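You operate a simulated robot arm through the tools that you are given. There is no shell and no other tool.

You run a simulated robot arm. Do the job below in one go: nothing can be reset, and whatever is moved stays where it is left.

TASK
Rinse the two salty nuts in the wire basket until they are clean.
Fine: put both in first; lower it with the blue knob by the tub, raise it again and leave them in it. Where these are worked on the way, their far stop is far enough and under half their travel is too little: blue knob by the tub.

Only the result counts: the job must be done as asked and must still hold three seconds after the hand-in. Knocking over, shifting, dropping, spilling or breaking anything else fails it.

THE ROBOT
A 7-joint arm with a two-finger parallel gripper, fixed in place. Base frame: the origin is at the foot of the arm, x ahead of it, y to its left, z up; the work surface is at about z = 800. Readings come in mm, degrees, newtons and seconds.
Its first joint turns from -166.0 to 166.0 degrees. Payload 3.43 kg.
The TCP is the grasp point between the finger pads, 30 mm short of the fingertips. In the tool frame z runs along the fingers and y along their closing line. Largest opening 94 mm; finger width 28, thickness 10; the body of the gripper, 50 by 96 mm, starts 55 mm behind the TCP.
Orientation is that of the tool frame in the base frame, as [roll, pitch, yaw] about the fixed x, y, z axes, in that order (R = Rz(yaw) Ry(pitch) Rx(roll)). With the fingers straight down and closing along the base's y, the tool's x points along the base's -x, its y along +y and its z along -z.

THE INTERFACE
- The arm moves only by the tool move_arm. Its argument "targets" is a list of rows, each an object of numbers (a shift or turn left out is 0, a gripper value left out holds the last): "dx", "dy", "dz": the shift along the tool's x, y, z in units of 200 mm (1.0 is 200 mm); "ax", "ay", "az": the turn, a rotation vector about the tool's x, y, z in units of 60 degrees (1.0 is 60 degrees). In form: [{"dx": .., "dy": .., "dz": .., "ax": .., "ay": .., "az": ..}, ...]. A call has 1 to 20 rows; each row is the pose to reach, as a shift and turn from the pose commanded when the call began, along the tool's axes at that moment. "fingers" is the opening in per cent of the stroke, from 0 (shut) to 100 (fully open), set as the call begins (left out, the last holds). A call with a number of a shift or a turn outside -1 to 1 is refused whole. Rows are played at 5 a second. More than 50 mm and 8.6 degrees between two rows, or a gripper value outside its range, and nothing of the call is played. A pose out of reach is approached as far as the arm can. The call stops where the force on the tool passes 50 N (or 10 N more than at its start, if that is more) or the arm is blocked; 0.2 s more then pass. The fingers move at their own pace (about 45 mm/s each) and stop on an object; they squeeze with about 43 N. The grip force told is the motor's: it shows also when the fingers shut on nothing. Time passes only in rows, and 0.2 s behind the last, so rows that repeat a pose let the fingers close. It gives the time, the measured TCP pose, the force on the tool (base axes), the opening and the grip force at its end, in the units of the frame above (readings bear some noise), with the torque about the TCP (base axes, N m) and any sound that the robot's microphone picked up.
- Cameras (640 x 400 px; columns grow to the right, rows downward): "scene" is fixed at [398.3, -503.3, 1572.6]; the picture's right is [0.77, -0.64, 0.00], its down [-0.41, -0.49, -0.77] and it looks along [0.49, 0.59, -0.64] (base axes); focal length 344 px, centre (320, 200). "wrist" rides on the gripper at [76, 14, -103] in the tool frame; the picture's right is [-0.18, 0.98, 0.00], its down [-0.75, -0.14, -0.64] and it looks along [-0.63, -0.12, 0.77] (tool axes); focal length 243 px, centre (320, 200).
- snapshot(camera): a new picture of that camera. The clock stands still meanwhile.
- locate(camera, pixels): there is no depth. For up to 12 entries [column, row, z] of the newest picture of that camera ("zoom" is the newest enlarged one), the place [x, y] in the base frame at which the ray of that pixel passes the height z, good to about 2 mm. The clock stands still meanwhile.
- inspect(camera, box): a new picture of the part [left, top, right, bottom] of that camera's present view, enlarged. The clock stands still meanwhile.
- job_done(): hands the job in; it is judged then, once.

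Unless the task says otherwise, let go and move clear before handing in.

The tools are called after ">>>" by a JSON object that holds its "op" and its "data". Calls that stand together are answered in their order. move_arm: Moves the arm, as the interface text tells. Its arguments: {"type":"object","properties":{"targets":{"type":"array","items":{"type":"object","properties":{"dx":{"type":"number"},"dy":{"type":"number"},"dz":{"type":"number"},"ax":{"type":"number"},"ay":{"type":"number"},"az":{"type":"number"}}}},"fingers":{"type":"number"}},"required":["targets"]} The other tools are called the same way: snapshot (camera) takes a picture; locate (camera, pixels) gives the place at which the rays of pixels pass given heights; inspect (camera, box) takes an enlarged picture of a part of a camera's view; job_done () hands the job in.

At the start:

```text
time: 0.0
eef_pos: [547.1, -74.1, 1227.0]
orientation: [180.0, 0.0, 180.0]
force: [-0.1, -0.2, -0.3]
ft_torque: [-0.01, 0.04, 0.0]
width: 93.7
gripper_force: 0.1
```

scene: 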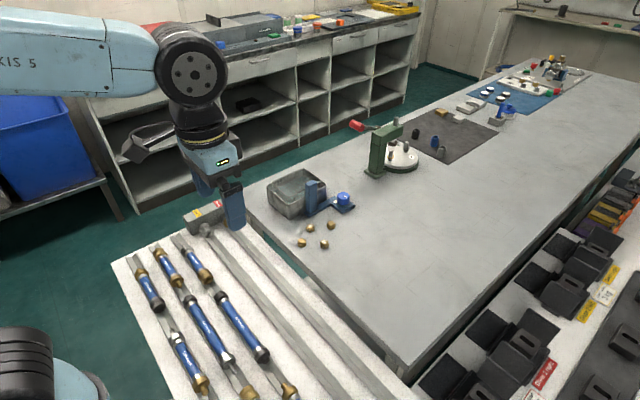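
wrist: 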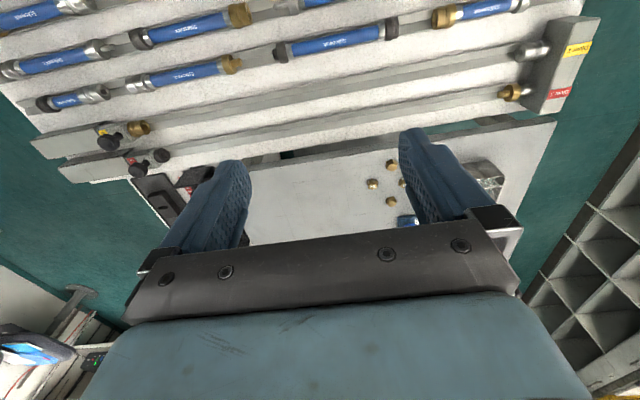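

The scene picture shows a tub with a basket around (297,195), a blue knob at (343,198) and four brass nuts around (300-325, 228-245). I'll enlarge this part to find which are salty.

>>> {"op": "inspect", "data": {"camera": "scene", "box": [250, 155, 370, 255]}}

>>> {"op": "inspect", "data": {"camera": "wrist", "box": [340, 140, 520, 250]}}

```text
4.00 times, centred on (310, 205) of scene
```

zoom: 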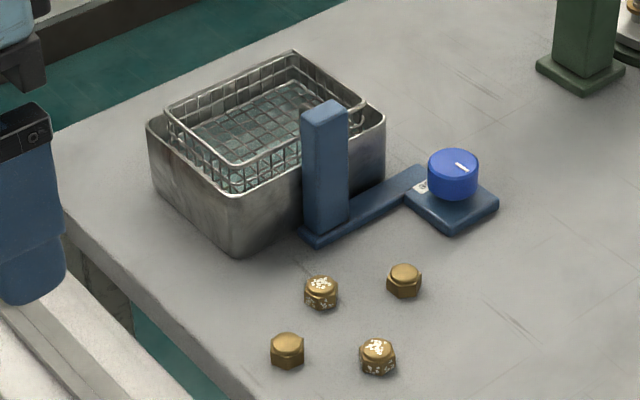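

```text
3.56 times, centred on (430, 195) of wrist
```

zoom: 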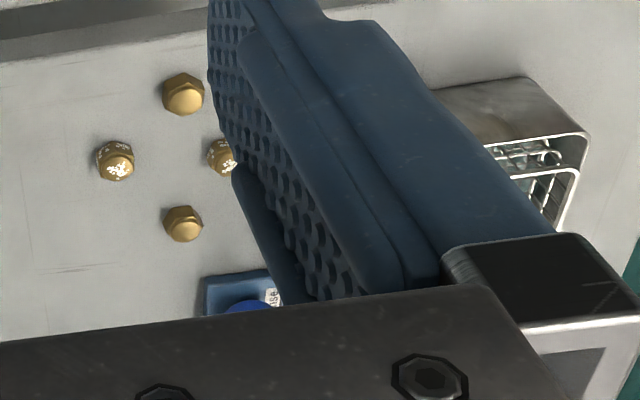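

The salty nuts are those with white specks, at zoom (321,292) and (378,356) in the scene. I'll retake the scene zoom and locate nuts, knob and basket.

>>> {"op": "inspect", "data": {"camera": "scene", "box": [250, 155, 370, 255]}}

>>> {"op": "locate", "data": {"camera": "zoom", "pixels": [[321, 285, 820], [321, 308, 800], [378, 347, 820], [378, 374, 800], [287, 340, 820], [404, 271, 820], [453, 160, 850], [453, 195, 820], [237, 255, 800], [150, 180, 800], [385, 190, 800], [320, 245, 800]]}}

>>> {"op": "locate", "data": {"camera": "zoom", "pixels": [[236, 197, 860], [147, 122, 860], [385, 116, 860], [293, 52, 880], [168, 107, 880], [234, 163, 880], [365, 103, 880], [325, 108, 900], [348, 220, 800], [500, 205, 805], [453, 235, 805], [404, 200, 805]]}}

```text
4.00 times, centred on (310, 205) of scene
```

zoom: 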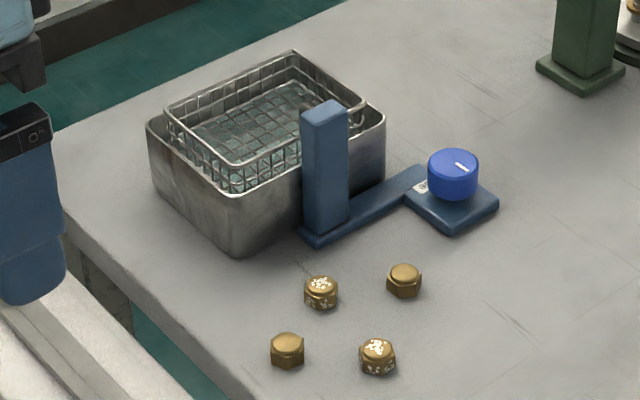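

```text
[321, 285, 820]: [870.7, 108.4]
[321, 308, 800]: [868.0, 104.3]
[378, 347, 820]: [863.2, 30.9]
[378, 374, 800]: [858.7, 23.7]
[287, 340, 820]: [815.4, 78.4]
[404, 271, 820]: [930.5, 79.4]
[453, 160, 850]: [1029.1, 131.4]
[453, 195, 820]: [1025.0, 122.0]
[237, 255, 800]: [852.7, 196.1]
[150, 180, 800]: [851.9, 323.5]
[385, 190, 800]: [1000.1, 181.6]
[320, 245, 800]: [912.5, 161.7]
```

```text
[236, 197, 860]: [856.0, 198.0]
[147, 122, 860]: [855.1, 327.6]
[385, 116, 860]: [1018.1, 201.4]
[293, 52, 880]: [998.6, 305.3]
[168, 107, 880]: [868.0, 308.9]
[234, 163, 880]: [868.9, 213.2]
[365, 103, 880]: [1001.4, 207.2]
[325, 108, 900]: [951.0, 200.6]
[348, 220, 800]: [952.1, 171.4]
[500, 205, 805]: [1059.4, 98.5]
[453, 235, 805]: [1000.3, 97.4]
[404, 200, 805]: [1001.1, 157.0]
```

The zoom gives the salty nuts at about (868,105) and (860,27), the clean ones at (815,78) and (930,79), the basket around x 868–1000, y 210–305, and the knob near (1030,127). I move forward and somewhat down for a closer wrist look.

>>> {"op": "move_arm", "data": {"targets": [{"dx": -0.17, "dy": 0.08, "dz": 0.08}, {"dx": -0.34, "dy": 0.17, "dz": 0.17}, {"dx": -0.5, "dy": 0.25, "dz": 0.25}, {"dx": -0.67, "dy": 0.33, "dz": 0.33}, {"dx": -0.84, "dy": 0.42, "dz": 0.42}, {"dx": -1.0, "dy": 0.5, "dz": 0.5}], "fingers": 100}}

>>> {"op": "snapshot", "data": {"camera": "wrist"}}

>>> {"op": "snapshot", "data": {"camera": "scene"}}

```text
time: 1.4
eef_pos: [748.8, 25.6, 1129.8]
orientation: [179.9, 0.1, 179.9]
force: [0.1, -0.9, 0.1]
ft_torque: [0.01, -0.03, 0.02]
width: 94.2
gripper_force: 0.1
```

```text
taken
```

wrist: 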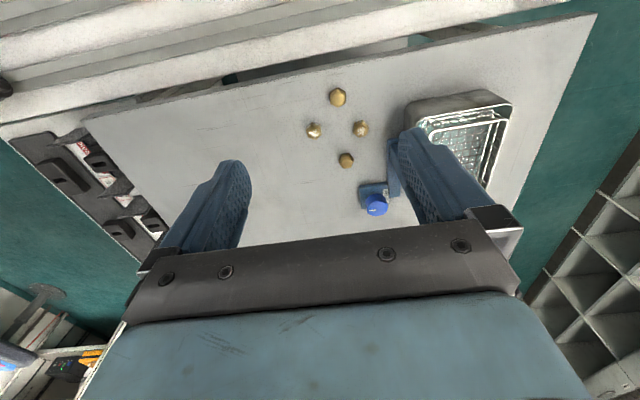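

```text
taken
```

scene: 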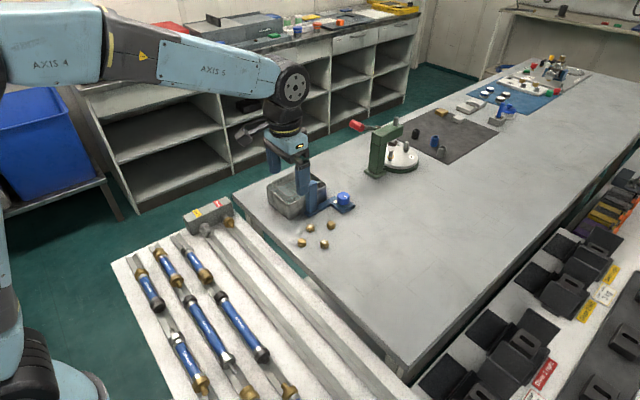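

The wrist picture shows the nuts at (313,130), (361,128) salty, the knob at (376,205) and the basket at (480,130). I enlarge these.

>>> {"op": "inspect", "data": {"camera": "wrist", "box": [280, 75, 440, 225]}}

>>> {"op": "locate", "data": {"camera": "zoom", "pixels": [[320, 200, 800]]}}

>>> {"op": "inspect", "data": {"camera": "wrist", "box": [400, 80, 530, 200]}}

```text
2.67 times, centred on (360, 150) of wrist
```

zoom: 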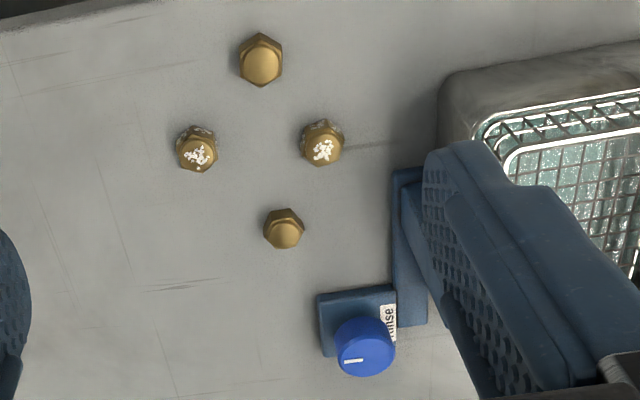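

```text
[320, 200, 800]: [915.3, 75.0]
```

```text
3.33 times, centred on (465, 140) of wrist
```

zoom: 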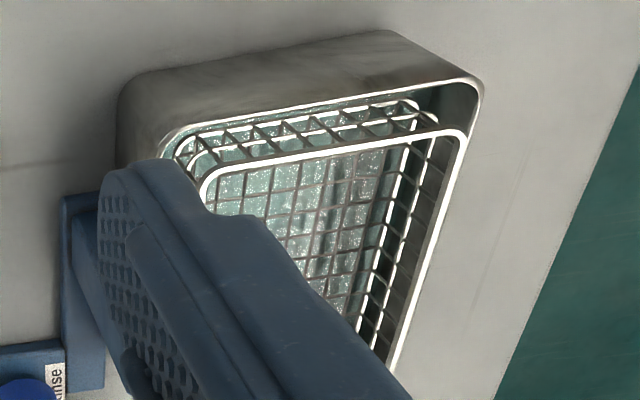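

The salty nuts at zoom (197,150) and (323,145) match the scene view; the knob's white line points to −y. I triangulate the knob, nuts and rims from the wrist view at several heights.

>>> {"op": "locate", "data": {"camera": "wrist", "pixels": [[377.2, 203, 830], [377.2, 203, 850], [377.2, 203, 870], [313.9, 132.4, 820], [313.9, 132.4, 825], [361.1, 131.3, 820], [361.1, 131.3, 825], [337, 97, 820], [346, 161.5, 820], [373, 184, 800], [359, 187, 808], [361, 208, 808]]}}

>>> {"op": "locate", "data": {"camera": "scene", "pixels": [[343.2, 195, 830], [343.2, 195, 850], [343.2, 195, 870], [310.2, 225.8, 825], [324.5, 241, 825], [317, 200, 830]]}}

```text
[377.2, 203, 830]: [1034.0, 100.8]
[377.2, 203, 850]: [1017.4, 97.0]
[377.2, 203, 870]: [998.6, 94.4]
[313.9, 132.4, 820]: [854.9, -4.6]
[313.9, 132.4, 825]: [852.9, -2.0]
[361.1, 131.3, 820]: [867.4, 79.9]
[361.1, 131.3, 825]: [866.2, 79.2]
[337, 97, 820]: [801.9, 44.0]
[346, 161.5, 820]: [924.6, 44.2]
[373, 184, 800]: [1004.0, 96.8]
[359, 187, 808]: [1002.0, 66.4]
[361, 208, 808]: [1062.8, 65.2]
```

```text
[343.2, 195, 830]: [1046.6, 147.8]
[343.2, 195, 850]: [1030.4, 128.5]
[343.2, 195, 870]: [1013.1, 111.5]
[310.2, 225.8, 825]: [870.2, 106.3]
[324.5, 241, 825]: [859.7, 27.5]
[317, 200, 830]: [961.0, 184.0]
```

The wrist and scene views disagree by about 30 mm in y (nut at (854,−4) versus (860,27)), so I need to find which camera is off. I zoom on the gripper in the scene to compare its fingertip pixels with the measured TCP.

>>> {"op": "inspect", "data": {"camera": "scene", "box": [230, 100, 350, 200]}}

>>> {"op": "locate", "data": {"camera": "zoom", "pixels": [[150, 300, 1100], [200, 200, 1100], [250, 300, 1100], [320, 320, 1100]]}}

>>> {"op": "inspect", "data": {"camera": "wrist", "box": [200, 110, 440, 260]}}

```text
4.00 times, centred on (290, 150) of scene
```

zoom: 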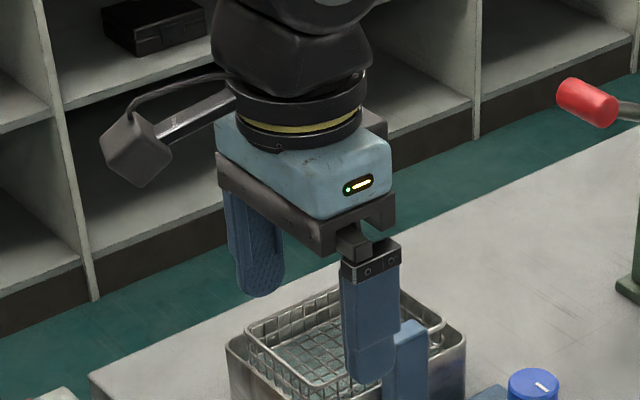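

```text
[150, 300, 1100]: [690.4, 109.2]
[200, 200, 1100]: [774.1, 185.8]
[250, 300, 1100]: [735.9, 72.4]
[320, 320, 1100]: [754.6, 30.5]
```

```text
2.67 times, centred on (320, 185) of wrist
```

zoom: 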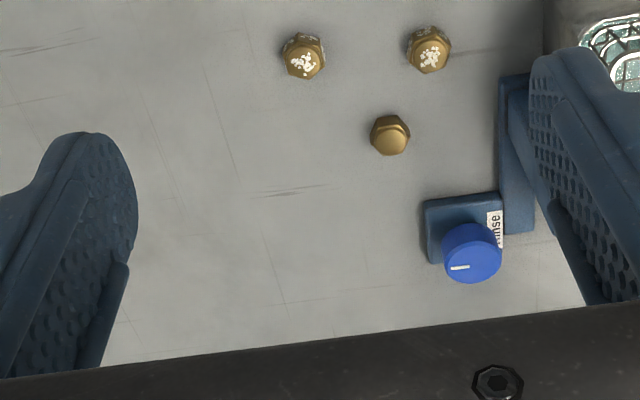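

Triangulating both views gives nut tops at z≈863 and the plate at ≈845, so this bench surface is near z≈840, not 800. I'll come closer to confirm: TCP to about (729,40,1010).

>>> {"op": "move_arm", "data": {"targets": [{"dx": 0.03, "dy": 0.02, "dz": 0.2}, {"dx": 0.06, "dy": 0.05, "dz": 0.4}, {"dx": 0.1, "dy": 0.07, "dz": 0.6}]}}

>>> {"op": "snapshot", "data": {"camera": "wrist"}}

>>> {"op": "inspect", "data": {"camera": "wrist", "box": [240, 60, 400, 160]}}

```text
time: 2.2
eef_pos: [726.4, 39.3, 1008.7]
orientation: [-180.0, 0.0, -180.0]
force: [-0.1, -0.7, -0.2]
ft_torque: [0.02, -0.03, -0.02]
width: 93.8
gripper_force: 0.1
```

```text
taken
```

wrist: 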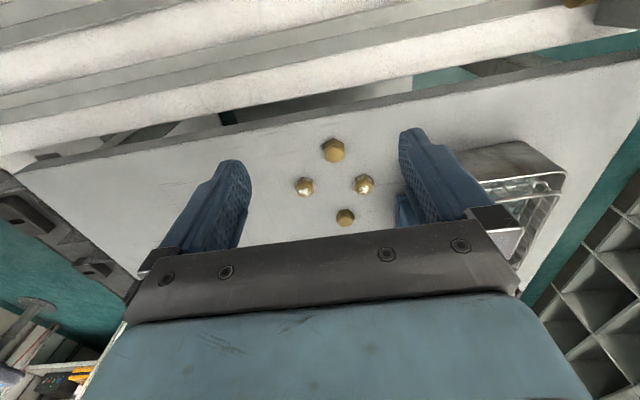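

```text
4.00 times, centred on (320, 110) of wrist
```

zoom: 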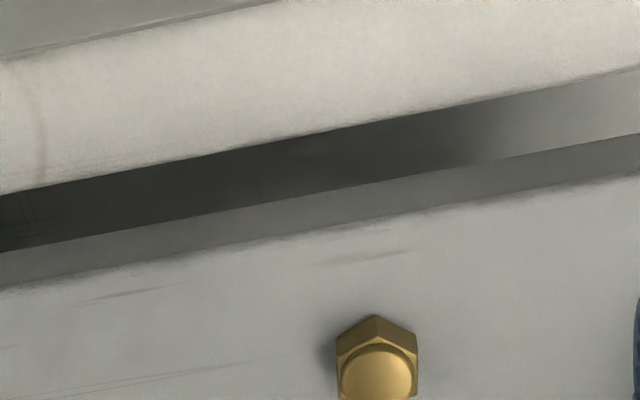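

The nuts sit between the fingers at wrist (304,187), (364,185), (333,150), (345,217). I zoom on them to locate at the new heights.

>>> {"op": "inspect", "data": {"camera": "wrist", "box": [270, 130, 400, 230]}}

>>> {"op": "inspect", "data": {"camera": "scene", "box": [260, 160, 380, 250]}}

```text
4.00 times, centred on (335, 180) of wrist
```

zoom: 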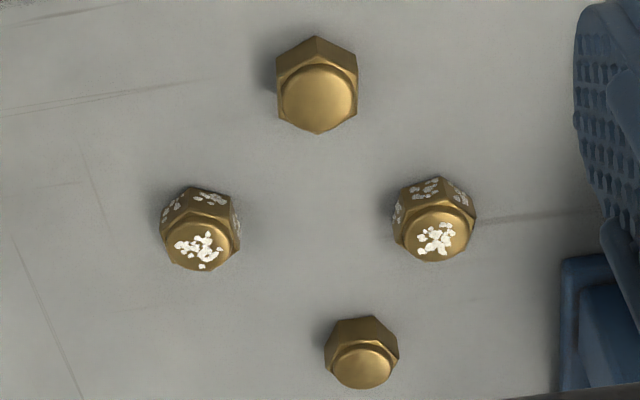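

```text
4.44 times, centred on (320, 205) of scene
```

zoom: 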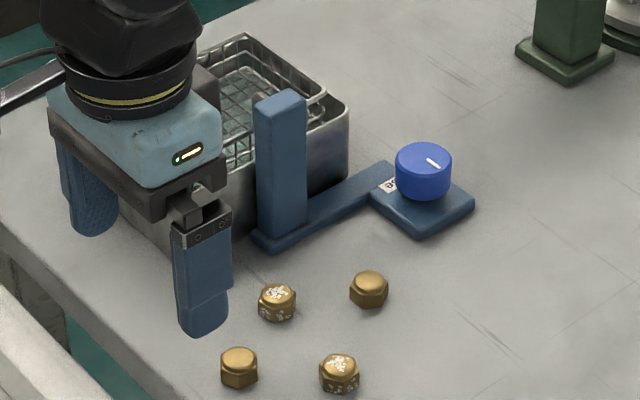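

I locate the nut tops in both views at candidate heights to fix the true z.

>>> {"op": "locate", "data": {"camera": "wrist", "pixels": [[305.2, 192, 855], [305.2, 192, 865], [363.8, 189.5, 855], [363.8, 189.5, 865], [334.5, 153.8, 865], [345.5, 222, 865], [303.5, 177, 840], [362, 174.5, 840]]}}

>>> {"op": "locate", "data": {"camera": "zoom", "pixels": [[340, 362, 855], [340, 362, 865], [277, 290, 855], [277, 290, 865], [239, 352, 865], [369, 278, 865], [424, 160, 885], [424, 160, 895], [424, 188, 860], [253, 98, 930], [306, 103, 930], [306, 220, 840]]}}

```text
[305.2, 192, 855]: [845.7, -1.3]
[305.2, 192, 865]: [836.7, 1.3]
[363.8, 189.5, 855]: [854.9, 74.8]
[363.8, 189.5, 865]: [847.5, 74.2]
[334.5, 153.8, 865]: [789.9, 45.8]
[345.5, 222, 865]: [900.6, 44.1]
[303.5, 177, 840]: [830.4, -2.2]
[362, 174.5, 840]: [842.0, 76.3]
```

```text
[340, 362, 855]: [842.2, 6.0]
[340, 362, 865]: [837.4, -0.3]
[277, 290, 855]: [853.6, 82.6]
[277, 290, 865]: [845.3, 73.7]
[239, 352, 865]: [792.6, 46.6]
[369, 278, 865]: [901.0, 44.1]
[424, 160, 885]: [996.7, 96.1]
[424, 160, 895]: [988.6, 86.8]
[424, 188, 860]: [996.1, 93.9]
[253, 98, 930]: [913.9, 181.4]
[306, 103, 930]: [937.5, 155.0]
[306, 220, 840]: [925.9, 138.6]
```

All four nuts agree at z≈865: salty ones at (837,0.5) and (846.5,74); the bench is near z≈840. I set the opening to ~55 mm, go over the first salty nut (837,0.5) and descend to TCP z≈905.

>>> {"op": "move_arm", "data": {"targets": [{"dx": -0.18, "dy": -0.066, "dz": 0.0}, {"dx": -0.37, "dy": -0.13, "dz": 0.0}, {"dx": -0.551, "dy": -0.197, "dz": 0.0}, {"dx": -0.551, "dy": -0.197, "dz": 0.2}, {"dx": -0.551, "dy": -0.197, "dz": 0.4}, {"dx": -0.551, "dy": -0.197, "dz": 0.51}], "fingers": 60}}

>>> {"op": "snapshot", "data": {"camera": "wrist"}}

>>> {"op": "inspect", "data": {"camera": "scene", "box": [260, 160, 380, 250]}}

>>> {"op": "locate", "data": {"camera": "scene", "pixels": [[289.2, 218.8, 840], [289, 204.3, 890], [289, 204.3, 900], [266.8, 185.5, 895], [326.2, 184, 895], [288.5, 195.8, 910], [272, 181.8, 910], [303.2, 168, 910], [321.2, 180.8, 910], [288.5, 195.8, 920], [303.2, 168, 920]]}}

```text
time: 3.6
eef_pos: [837.1, -1.8, 904.6]
orientation: [-180.0, 0.0, -179.9]
force: [-0.9, -0.5, 0.7]
ft_torque: [-0.03, -0.03, -0.03]
width: 56.2
gripper_force: 0.0
```

```text
taken
```

wrist: 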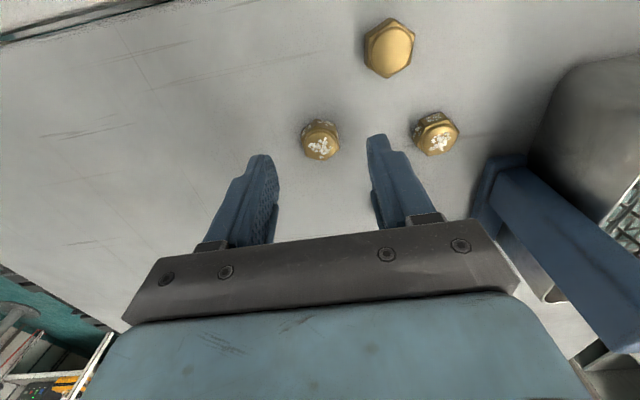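

```text
4.44 times, centred on (320, 205) of scene
```

zoom: 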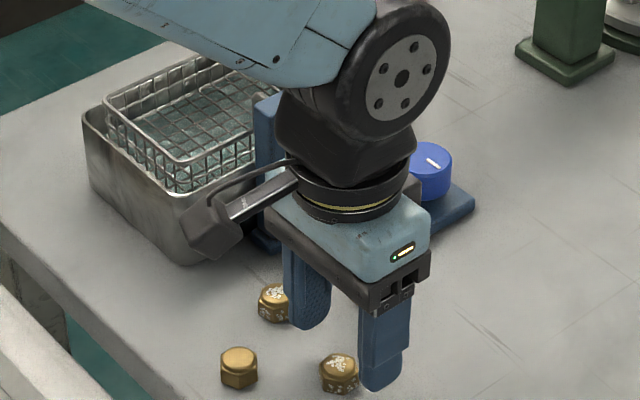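

```text
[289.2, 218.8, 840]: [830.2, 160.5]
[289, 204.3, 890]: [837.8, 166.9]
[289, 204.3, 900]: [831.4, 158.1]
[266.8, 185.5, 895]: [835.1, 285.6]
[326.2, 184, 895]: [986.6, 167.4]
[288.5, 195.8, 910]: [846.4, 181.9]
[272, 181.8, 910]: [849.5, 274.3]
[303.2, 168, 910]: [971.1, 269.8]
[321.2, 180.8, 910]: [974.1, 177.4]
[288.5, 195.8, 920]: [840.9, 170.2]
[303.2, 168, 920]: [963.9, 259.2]
```

The nut sits at wrist (320,140) between and slightly ahead of the fingers. I zoom in to refine the alignment before descending.

>>> {"op": "inspect", "data": {"camera": "wrist", "box": [240, 100, 400, 220]}}

>>> {"op": "locate", "data": {"camera": "zoom", "pixels": [[320, 153, 865], [322, 135, 855], [268, 118, 850], [372, 118, 850], [320, 130, 850]]}}

```text
3.33 times, centred on (320, 160) of wrist
```

zoom: 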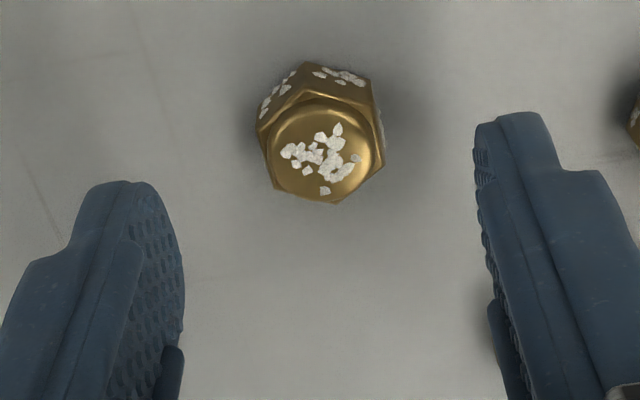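

```text
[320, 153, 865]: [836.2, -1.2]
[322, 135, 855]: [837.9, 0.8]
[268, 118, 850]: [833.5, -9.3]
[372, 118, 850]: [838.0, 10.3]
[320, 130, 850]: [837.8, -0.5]
```

The nut top is at (836,−1), matching the TCP, so I descend to TCP z≈876 and close the fingers on it.

>>> {"op": "move_arm", "data": {"targets": [{"dz": 0.05}, {"dz": 0.1}, {"dz": 0.145}, {"dz": 0.145}], "fingers": 60}}

>>> {"op": "inspect", "data": {"camera": "wrist", "box": [240, 100, 400, 220]}}

```text
time: 4.6
eef_pos: [838.1, 0.3, 880.1]
orientation: [-179.9, 0.3, -180.0]
force: [-3.1, -1.3, 46.6]
ft_torque: [0.04, 0.71, 0.05]
width: 56.6
gripper_force: 0.1
```

```text
3.33 times, centred on (320, 160) of wrist
```

zoom: 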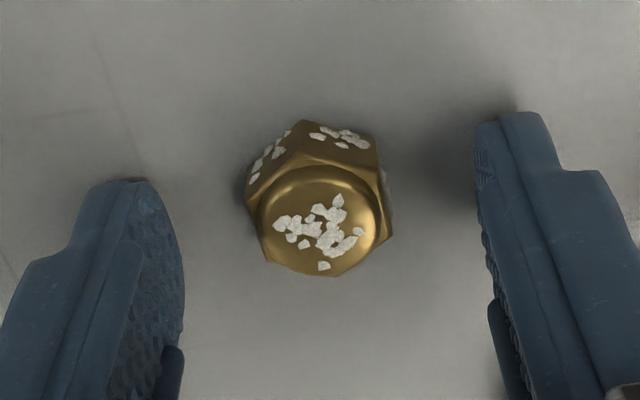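

The upward 46.6 N at TCP z=880 means the fingertips touched the bench (surface ≈850). I lift to about 884 and then close on the nut.

>>> {"op": "move_arm", "data": {"targets": [{"dz": -0.04}, {"dz": -0.04}], "fingers": 60}}

>>> {"op": "move_arm", "data": {"targets": [{"dz": 0.0}, {"dz": 0.0}, {"dz": 0.0}, {"dz": 0.0}], "fingers": 0}}

>>> {"op": "inspect", "data": {"camera": "wrist", "box": [240, 100, 400, 220]}}

```text
time: 5.2
eef_pos: [838.1, 0.5, 883.1]
orientation: [-180.0, -0.1, 179.9]
force: [1.0, -0.2, -0.2]
ft_torque: [0.0, 0.0, -0.01]
width: 56.4
gripper_force: 0.1
```

```text
time: 6.2
eef_pos: [839.1, -0.4, 884.2]
orientation: [-180.0, 0.0, -180.0]
force: [0.7, -0.5, -0.3]
ft_torque: [-0.01, -0.03, -0.02]
width: 22.0
gripper_force: 43.1
```

```text
3.33 times, centred on (320, 160) of wrist
```

zoom: 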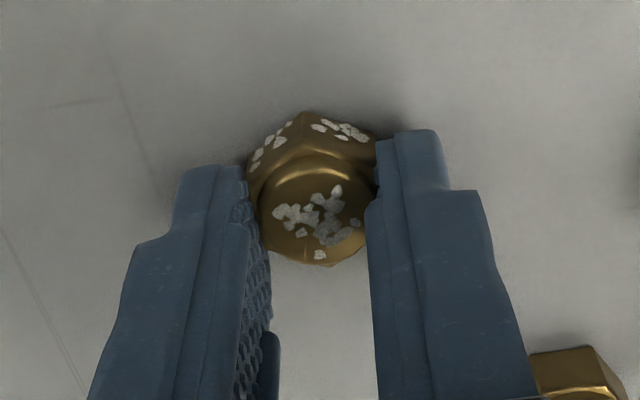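

The fingers hold the nut at 22 mm width with 43 N. I lift straight up by 120 mm.

>>> {"op": "move_arm", "data": {"targets": [{"dz": -0.1}, {"dz": -0.3}, {"dz": -0.5}, {"dz": -0.6}], "fingers": 0}}

>>> {"op": "snapshot", "data": {"camera": "wrist"}}

>>> {"op": "inspect", "data": {"camera": "scene", "box": [240, 140, 380, 250]}}

```text
time: 7.2
eef_pos: [838.9, 0.1, 1003.8]
orientation: [-180.0, -0.1, 180.0]
force: [0.1, 0.6, -1.6]
ft_torque: [0.0, 0.01, 0.01]
width: 22.3
gripper_force: 43.2
```

```text
taken
```

wrist: 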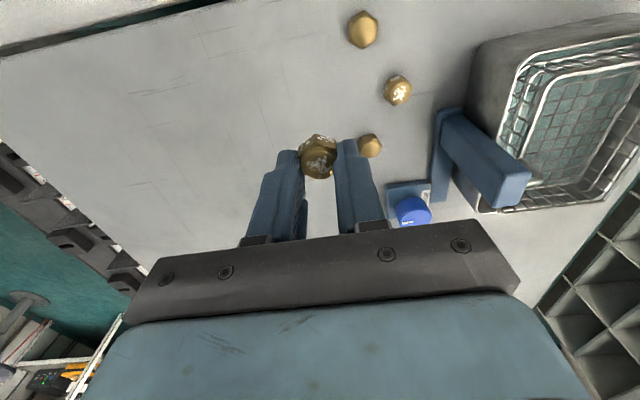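

```text
3.64 times, centred on (310, 195) of scene
```

zoom: 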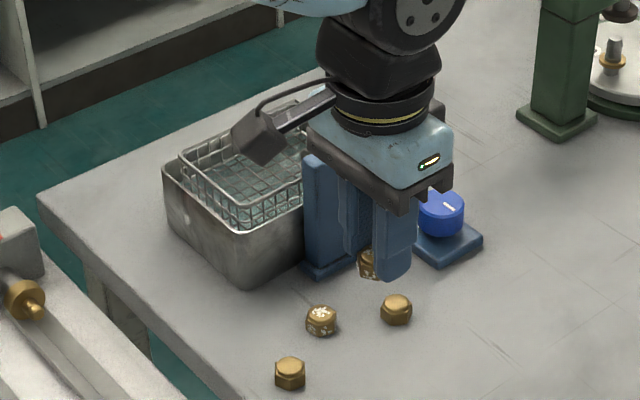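

The nut is lifted at wrist (318,155). I zoom on the basket in both views to determine its floor and rim.

>>> {"op": "inspect", "data": {"camera": "wrist", "box": [380, 0, 640, 230]}}

>>> {"op": "locate", "data": {"camera": "scene", "pixels": [[289.2, 218.8, 850], [289.2, 204.3, 900], [289.2, 204.3, 905], [266.8, 185.5, 900], [326.2, 184, 900], [288.5, 195.8, 920], [272, 181.8, 920], [303.2, 168, 920], [321.2, 180.8, 920], [315, 212, 850], [317, 210.2, 850]]}}

```text
1.74 times, centred on (510, 115) of wrist
```

zoom: 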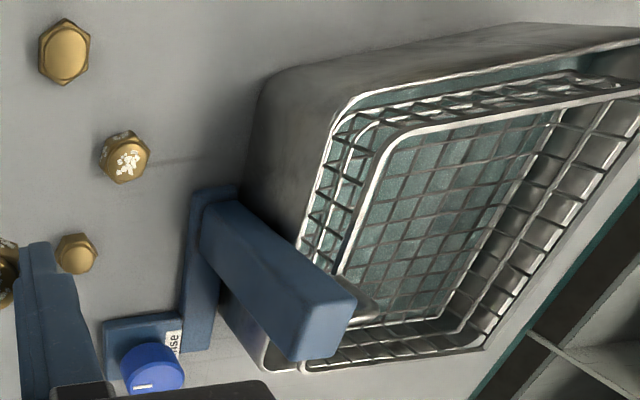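

```text
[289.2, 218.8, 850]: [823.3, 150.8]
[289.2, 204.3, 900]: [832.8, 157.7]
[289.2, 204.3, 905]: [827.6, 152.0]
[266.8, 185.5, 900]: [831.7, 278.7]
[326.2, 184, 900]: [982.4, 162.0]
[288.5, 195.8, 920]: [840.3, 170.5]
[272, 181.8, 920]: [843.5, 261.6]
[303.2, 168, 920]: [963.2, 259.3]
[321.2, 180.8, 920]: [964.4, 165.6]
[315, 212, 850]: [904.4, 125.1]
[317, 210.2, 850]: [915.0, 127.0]
```

I cross-check the rim corners from the wrist view against the scene values.

>>> {"op": "locate", "data": {"camera": "zoom", "pixels": [[385, 140, 910], [385, 140, 920], [385, 140, 930], [345, 98, 895], [345, 98, 905], [345, 98, 915], [345, 275, 920], [400, 165, 870], [400, 165, 880], [230, 185, 850], [150, 358, 890], [150, 358, 900]]}}

>>> {"op": "inspect", "data": {"camera": "scene", "box": [260, 160, 340, 220]}}

```text
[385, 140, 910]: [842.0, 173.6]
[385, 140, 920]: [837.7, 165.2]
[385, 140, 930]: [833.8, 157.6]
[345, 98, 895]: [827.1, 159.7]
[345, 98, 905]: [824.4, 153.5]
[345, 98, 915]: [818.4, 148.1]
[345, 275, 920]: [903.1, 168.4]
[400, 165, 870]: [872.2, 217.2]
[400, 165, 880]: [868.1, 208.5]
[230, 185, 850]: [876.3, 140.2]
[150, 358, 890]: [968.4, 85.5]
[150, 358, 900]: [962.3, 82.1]
```

```text
6.67 times, centred on (300, 190) of scene
```

zoom: 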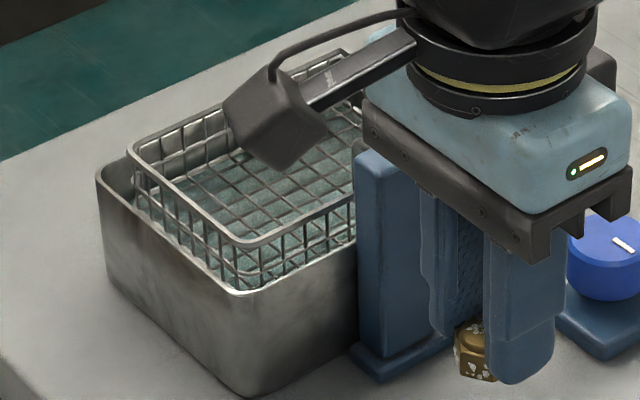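

Both views agree: tub rim z≈903, basket rim z≈920 spanning x 840–964, y 168–260, and the post top ≈960. I raise 40 mm and carry the nut over toward the basket.

>>> {"op": "move_arm", "data": {"targets": [{"dz": -0.2}, {"dx": -0.05, "dy": 0.23, "dz": -0.2}, {"dx": -0.1, "dy": 0.46, "dz": -0.2}, {"dx": -0.15, "dy": 0.69, "dz": -0.2}, {"dx": -0.19, "dy": 0.88, "dz": -0.2}, {"dx": -0.2, "dy": 1.0, "dz": -0.2}, {"dx": -0.2, "dy": 1.0, "dz": -0.2}], "fingers": 0}}

>>> {"op": "snapshot", "data": {"camera": "wrist"}}

>>> {"op": "inspect", "data": {"camera": "scene", "box": [250, 120, 350, 220]}}

```text
time: 8.8
eef_pos: [876.8, 199.8, 1044.6]
orientation: [-180.0, 0.0, -180.0]
force: [0.2, 0.0, -0.7]
ft_torque: [0.03, 0.01, 0.02]
width: 22.3
gripper_force: 42.8
```

```text
taken
```

wrist: 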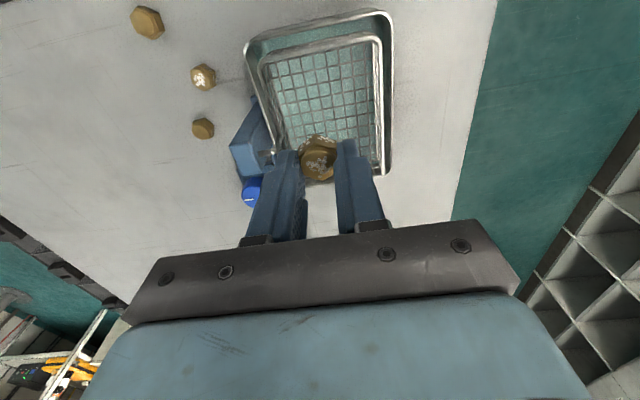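

```text
4.00 times, centred on (300, 170) of scene
```

zoom: 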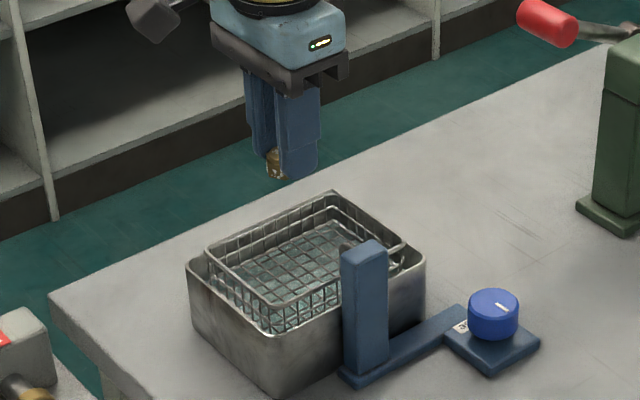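

The basket is clearly visible in the wrist view at (320,110). I zoom on it to measure the rim and floor.

>>> {"op": "inspect", "data": {"camera": "wrist", "box": [230, 0, 410, 190]}}

>>> {"op": "locate", "data": {"camera": "zoom", "pixels": [[226, 120, 920], [438, 70, 920], [455, 355, 920], [243, 138, 885], [427, 88, 885], [258, 300, 960], [215, 310, 960], [258, 265, 960]]}}

>>> {"op": "inspect", "data": {"camera": "scene", "box": [270, 160, 330, 215]}}

```text
2.11 times, centred on (320, 95) of wrist
```

zoom: 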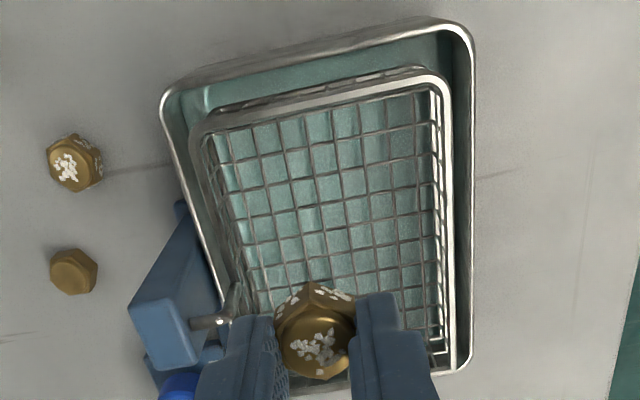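

```text
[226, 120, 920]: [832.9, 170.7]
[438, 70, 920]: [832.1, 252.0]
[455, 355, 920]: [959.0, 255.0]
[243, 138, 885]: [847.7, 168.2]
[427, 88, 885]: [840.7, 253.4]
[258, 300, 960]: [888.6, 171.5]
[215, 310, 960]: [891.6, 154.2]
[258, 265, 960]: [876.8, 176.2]
```

```text
7.27 times, centred on (300, 188) of scene
```

zoom: 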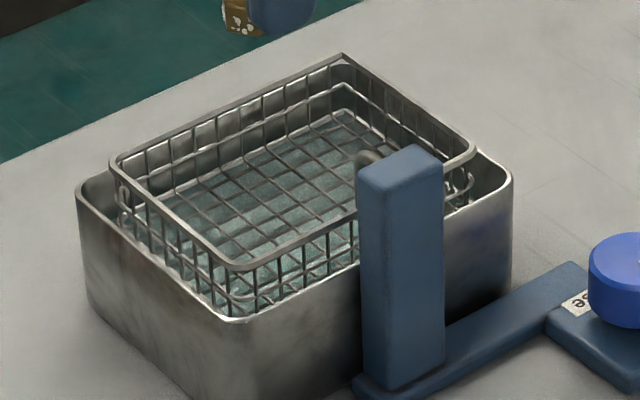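

The basket rim spans about x 835–960, y 170–255 with its floor ≈30 mm below (z≈890). I shift to (870,213) and lower to TCP z≈945, with the nut bottom about 911.

>>> {"op": "move_arm", "data": {"targets": [{"dx": 0.036, "dy": 0.0625, "dz": 0.0}, {"dx": 0.036, "dy": 0.0625, "dz": 0.2}, {"dx": 0.036, "dy": 0.0625, "dz": 0.4}, {"dx": 0.036, "dy": 0.0625, "dz": 0.5}, {"dx": 0.036, "dy": 0.0625, "dz": 0.5}], "fingers": 0}}

>>> {"op": "snapshot", "data": {"camera": "wrist"}}

>>> {"op": "inspect", "data": {"camera": "scene", "box": [260, 150, 340, 215]}}

```text
time: 10.0
eef_pos: [870.5, 212.2, 945.3]
orientation: [179.9, -0.2, -180.0]
force: [0.1, 0.0, -0.8]
ft_torque: [-0.01, 0.03, 0.01]
width: 22.1
gripper_force: 42.9
```

```text
taken
```

wrist: 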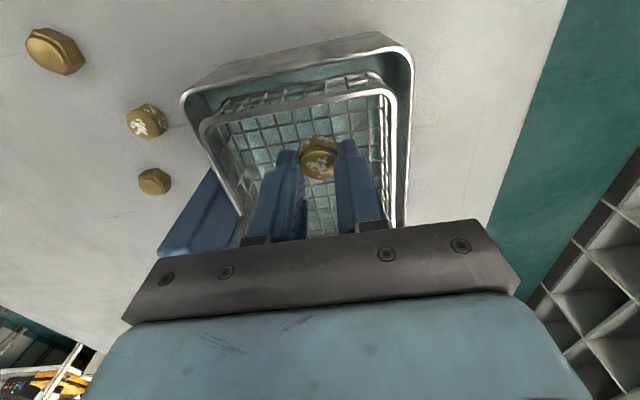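

```text
6.15 times, centred on (300, 182) of scene
```

zoom: 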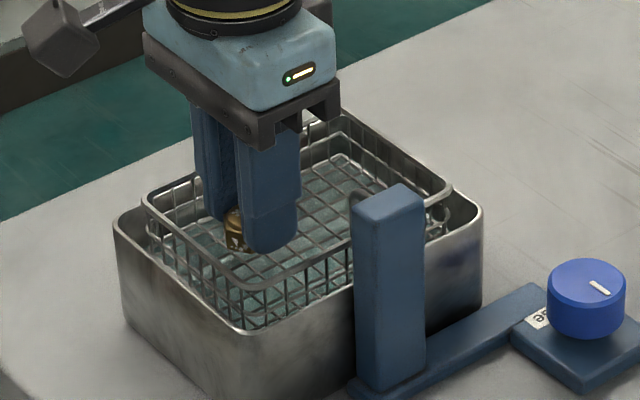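

The nut is inside the basket outline at wrist (318,158). I lower 14 mm in small steps and watch the force.

>>> {"op": "move_arm", "data": {"targets": [{"dz": 0.035}, {"dz": 0.07}, {"dz": 0.07}], "fingers": 0}}

>>> {"op": "inspect", "data": {"camera": "scene", "box": [270, 160, 330, 205]}}

```text
time: 10.8
eef_pos: [870.7, 211.3, 931.7]
orientation: [-180.0, 0.1, -179.9]
force: [0.9, 0.6, 3.3]
ft_torque: [0.02, -0.08, -0.02]
width: 22.0
gripper_force: 43.0
```

```text
8.89 times, centred on (300, 182) of scene
```

zoom: 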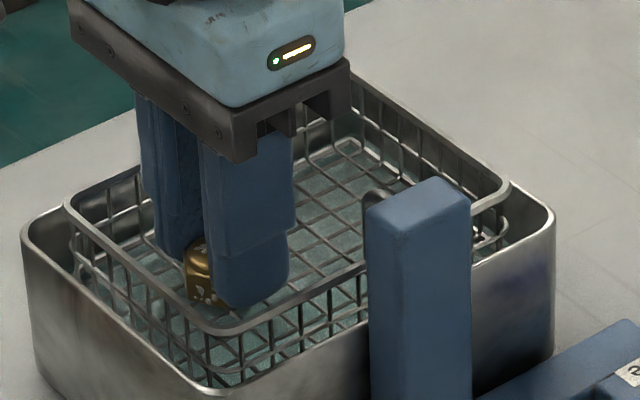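

The force rose to +3.3 N, hinting at first contact. I go 2 mm further to confirm.

>>> {"op": "move_arm", "data": {"targets": [{"dz": 0.01}, {"dz": 0.01}], "fingers": 0}}

```text
time: 11.4
eef_pos: [871.2, 212.6, 928.7]
orientation: [-179.9, 0.0, 179.9]
force: [1.5, 0.2, 2.7]
ft_torque: [0.05, -0.05, -0.01]
width: 22.3
gripper_force: 43.1
```

Force is still small (2.7 N). I lower another 4 mm.

>>> {"op": "move_arm", "data": {"targets": [{"dz": 0.01}, {"dz": 0.02}, {"dz": 0.02}], "fingers": 0}}

>>> {"op": "inspect", "data": {"camera": "scene", "box": [270, 160, 330, 205]}}

>>> {"op": "inspect", "data": {"camera": "wrist", "box": [200, 80, 420, 240]}}

```text
time: 12.2
eef_pos: [870.2, 211.8, 924.2]
orientation: [179.9, 0.0, -179.9]
force: [-0.4, 0.7, 1.4]
ft_torque: [0.01, 0.0, 0.0]
width: 22.1
gripper_force: 42.6
```

```text
8.89 times, centred on (300, 182) of scene
```

zoom: 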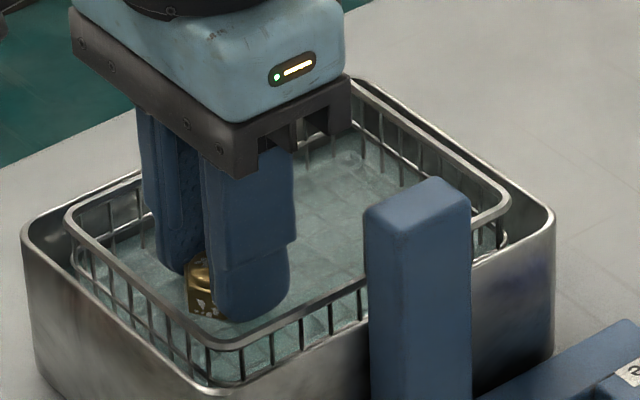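

```text
2.50 times, centred on (310, 160) of wrist
```

zoom: 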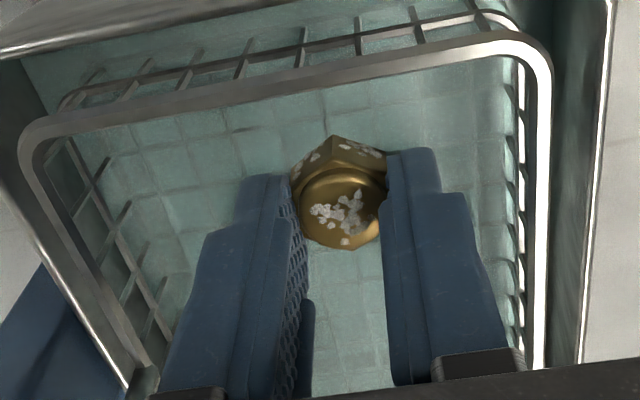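

The basket yielded: in the scene its front rim corner went from (205,330) to (225,345) and its floor is now under water, so I am pushing it down. I raise back 8 mm right away and look if it returns.

>>> {"op": "move_arm", "data": {"targets": [{"dz": -0.02}, {"dz": -0.04}, {"dz": -0.04}], "fingers": 0}}

>>> {"op": "inspect", "data": {"camera": "scene", "box": [270, 160, 330, 205]}}

>>> {"op": "inspect", "data": {"camera": "scene", "box": [300, 170, 370, 225]}}

```text
time: 13.0
eef_pos: [869.1, 212.4, 932.7]
orientation: [-179.9, 0.0, -179.9]
force: [0.0, 0.2, -0.2]
ft_torque: [-0.02, -0.01, 0.01]
width: 22.3
gripper_force: 43.6
```

```text
8.89 times, centred on (300, 182) of scene
```

zoom: 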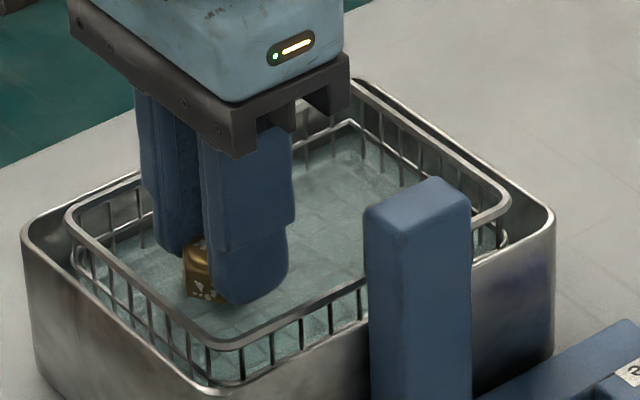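

```text
7.27 times, centred on (335, 198) of scene
```

zoom: 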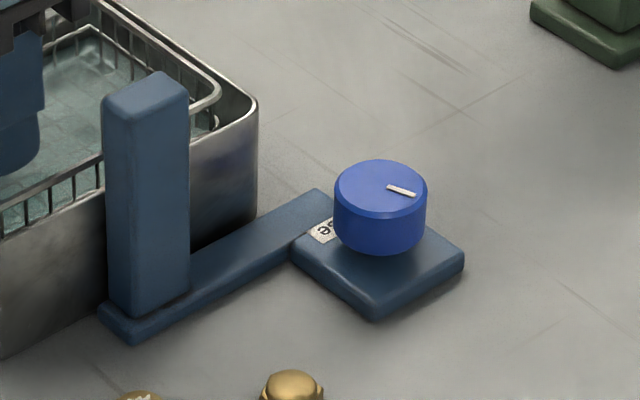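

The basket stayed about 7 mm low and the knob's line rotated a little counter-clockwise (from ~37° to ~17° in the picture), so basket and knob are coupled with light friction; counter-clockwise lowers it. I ease down to just above the floor and let go with a small opening.

>>> {"op": "move_arm", "data": {"targets": [{"dz": 0.015}, {"dz": 0.03}, {"dz": 0.03}], "fingers": 0}}

>>> {"op": "move_arm", "data": {"targets": [{"dz": 0.0}, {"dz": 0.0}, {"dz": 0.0}], "fingers": 42}}

>>> {"op": "inspect", "data": {"camera": "wrist", "box": [200, 80, 420, 240]}}

>>> {"op": "inspect", "data": {"camera": "scene", "box": [270, 160, 330, 205]}}

```text
time: 13.8
eef_pos: [870.8, 212.9, 926.7]
orientation: [-180.0, 0.0, 179.9]
force: [-0.5, -0.3, -0.1]
ft_torque: [0.02, 0.0, -0.01]
width: 22.5
gripper_force: 42.9
```

```text
time: 14.6
eef_pos: [869.7, 211.1, 926.4]
orientation: [180.0, -0.1, -179.9]
force: [0.1, -0.6, 0.1]
ft_torque: [0.0, 0.02, -0.02]
width: 39.5
gripper_force: 0.1
```

```text
2.50 times, centred on (310, 160) of wrist
```

zoom: 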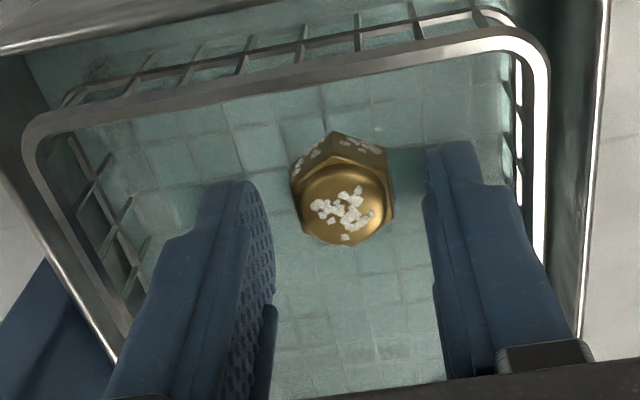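

```text
8.89 times, centred on (300, 182) of scene
```

zoom: 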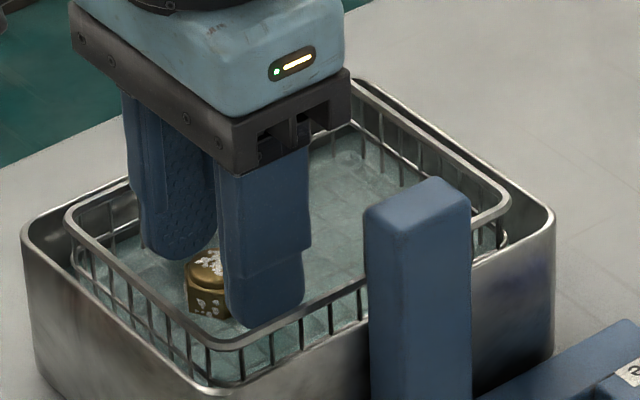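

The nut rests free in the basket at wrist zoom (343,190). I rise, move over to the second salty nut at (846.5,74) and descend to TCP z≈915.

>>> {"op": "move_arm", "data": {"targets": [{"dz": -0.2}, {"dz": -0.4}, {"dz": -0.6}, {"dx": 0.04, "dy": -0.232, "dz": -0.6}, {"dx": 0.08, "dy": -0.463, "dz": -0.6}, {"dx": 0.118, "dy": -0.695, "dz": -0.6}, {"dx": 0.118, "dy": -0.695, "dz": -0.38}, {"dx": 0.118, "dy": -0.695, "dz": -0.16}, {"dx": 0.118, "dy": -0.695, "dz": 0.055}, {"dx": 0.118, "dy": -0.695, "dz": 0.055}], "fingers": 42}}

>>> {"op": "inspect", "data": {"camera": "wrist", "box": [220, 80, 420, 220]}}

>>> {"op": "inspect", "data": {"camera": "scene", "box": [260, 160, 370, 240]}}

```text
time: 16.8
eef_pos: [848.1, 73.3, 915.6]
orientation: [180.0, -0.1, -180.0]
force: [-0.5, -0.4, 0.4]
ft_torque: [-0.01, -0.01, 0.01]
width: 39.5
gripper_force: 0.0
```

```text
2.86 times, centred on (320, 150) of wrist
```

zoom: 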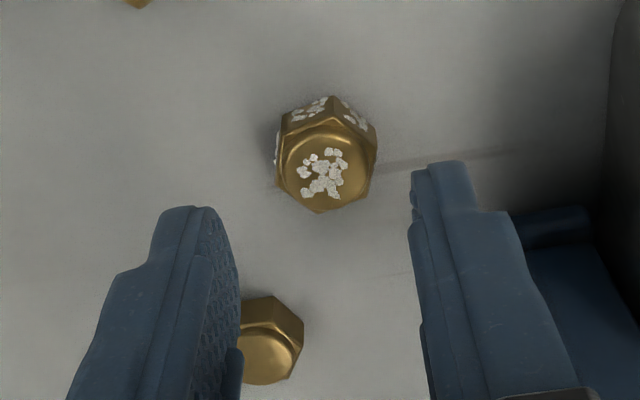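

```text
5.00 times, centred on (315, 200) of scene
```

zoom: 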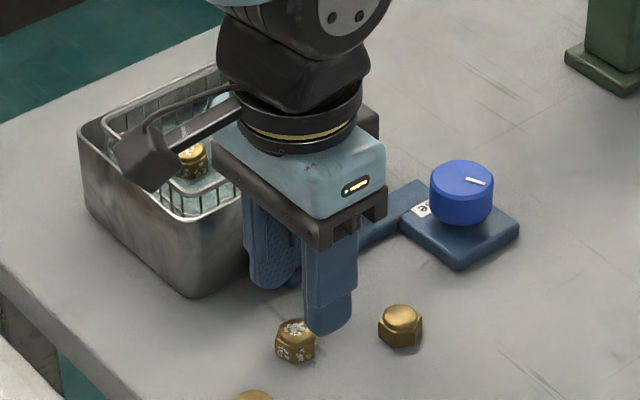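

I locate the nut top at wrist zoom (323,172) for fine alignment.

>>> {"op": "locate", "data": {"camera": "wrist", "pixels": [[321, 140.3, 865]]}}

>>> {"op": "inspect", "data": {"camera": "wrist", "box": [220, 80, 420, 220]}}

>>> {"op": "locate", "data": {"camera": "zoom", "pixels": [[323, 172, 865], [323, 172, 870], [276, 155, 860], [377, 155, 860]]}}

```text
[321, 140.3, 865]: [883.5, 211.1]
```

```text
2.86 times, centred on (320, 150) of wrist
```

zoom: 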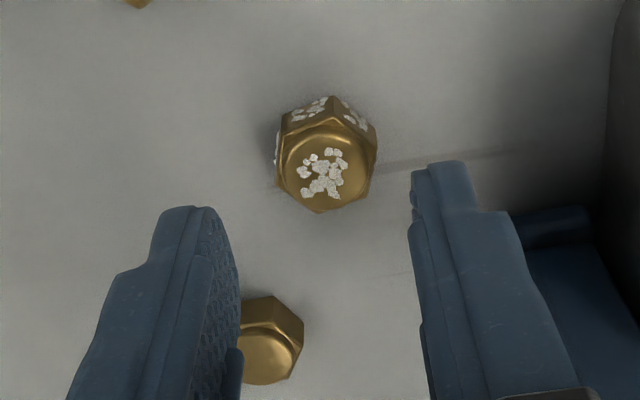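

```text
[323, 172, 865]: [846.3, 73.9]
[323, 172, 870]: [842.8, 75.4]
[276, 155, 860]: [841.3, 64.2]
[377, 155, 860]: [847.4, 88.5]
```

The nut is at (845,75), well aligned. I open a bit wider, descend to TCP z≈884 and close.

>>> {"op": "move_arm", "data": {"targets": [{"dx": 0.005, "dz": 0.05}, {"dx": 0.005, "dz": 0.1}, {"dx": 0.005, "dz": 0.155}, {"dx": 0.005, "dz": 0.155}], "fingers": 55}}

>>> {"op": "move_arm", "data": {"targets": [{"dz": 0.0}, {"dz": 0.0}, {"dz": 0.0}, {"dz": 0.0}], "fingers": 0}}

>>> {"op": "inspect", "data": {"camera": "wrist", "box": [220, 80, 420, 220]}}

```text
time: 17.8
eef_pos: [846.1, 72.6, 884.5]
orientation: [-179.9, -0.1, 180.0]
force: [-0.6, -0.4, -0.1]
ft_torque: [-0.01, 0.0, 0.02]
width: 51.9
gripper_force: 0.0
```

```text
time: 18.8
eef_pos: [847.1, 72.0, 884.9]
orientation: [-180.0, 0.0, 180.0]
force: [-0.8, 0.1, -0.6]
ft_torque: [-0.01, 0.02, 0.01]
width: 24.6
gripper_force: 42.6
```

```text
2.86 times, centred on (320, 150) of wrist
```

zoom: 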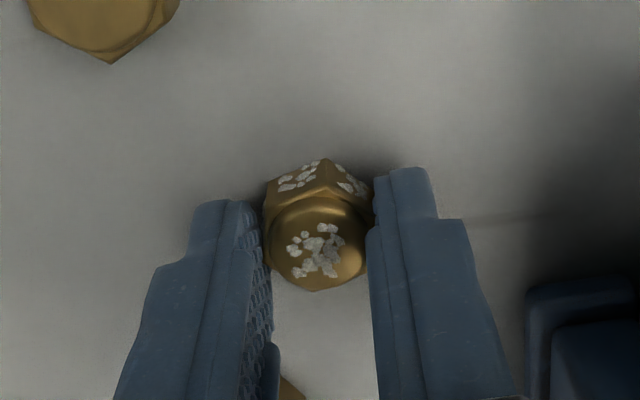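

The second nut is gripped at 24.6 mm. I lift, carry it at z≈1046 over to (925,213), and lower to TCP z≈950.

>>> {"op": "move_arm", "data": {"targets": [{"dz": -0.1}, {"dz": -0.34}, {"dz": -0.58}, {"dz": -0.81}, {"dx": -0.1, "dy": 0.174, "dz": -0.81}, {"dx": -0.2, "dy": 0.348, "dz": -0.81}, {"dx": -0.3, "dy": 0.522, "dz": -0.81}, {"dx": -0.3975, "dy": 0.695, "dz": -0.81}, {"dx": -0.3975, "dy": 0.695, "dz": -0.81}], "fingers": 0}}

>>> {"op": "snapshot", "data": {"camera": "wrist"}}

>>> {"op": "inspect", "data": {"camera": "scene", "box": [260, 150, 360, 220]}}

```text
time: 20.8
eef_pos: [924.6, 212.5, 1047.2]
orientation: [-180.0, 0.0, 180.0]
force: [-0.4, 0.2, -1.2]
ft_torque: [0.04, 0.0, -0.01]
width: 24.6
gripper_force: 43.0
```

```text
taken
```

wrist: 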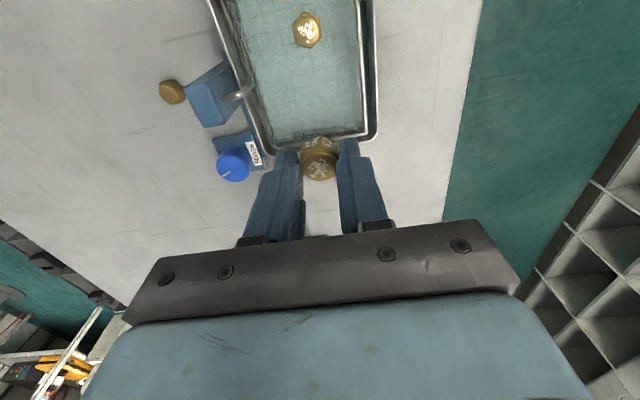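

```text
5.71 times, centred on (310, 185) of scene
```

zoom: 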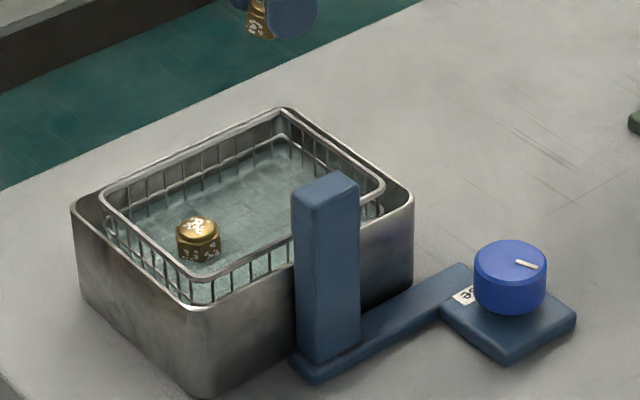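

The first nut lies in the basket (wrist (307,32)). I zoom on basket and knob to fix the drop place and the knob geometry.

>>> {"op": "inspect", "data": {"camera": "wrist", "box": [150, 0, 400, 200]}}

>>> {"op": "locate", "data": {"camera": "wrist", "pixels": [[307, 32, 910], [363, 130, 912], [268, 142, 912], [235, 172, 890], [232, 166, 890], [232, 170, 895], [237, 95, 915], [252, 87, 915], [191, 86, 960], [203, 126, 960], [240, 118, 960], [222, 62, 960]]}}

```text
2.00 times, centred on (275, 100) of wrist
```

zoom: 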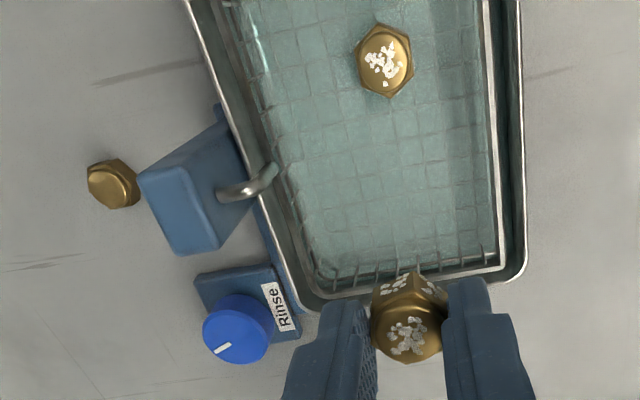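

```text
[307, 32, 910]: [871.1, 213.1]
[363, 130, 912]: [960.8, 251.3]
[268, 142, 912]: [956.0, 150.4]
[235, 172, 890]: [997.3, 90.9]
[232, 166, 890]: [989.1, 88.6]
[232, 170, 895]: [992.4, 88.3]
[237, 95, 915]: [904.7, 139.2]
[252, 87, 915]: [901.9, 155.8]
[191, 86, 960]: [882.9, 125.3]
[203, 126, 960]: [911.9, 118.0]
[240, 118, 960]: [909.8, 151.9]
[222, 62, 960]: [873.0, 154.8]
```

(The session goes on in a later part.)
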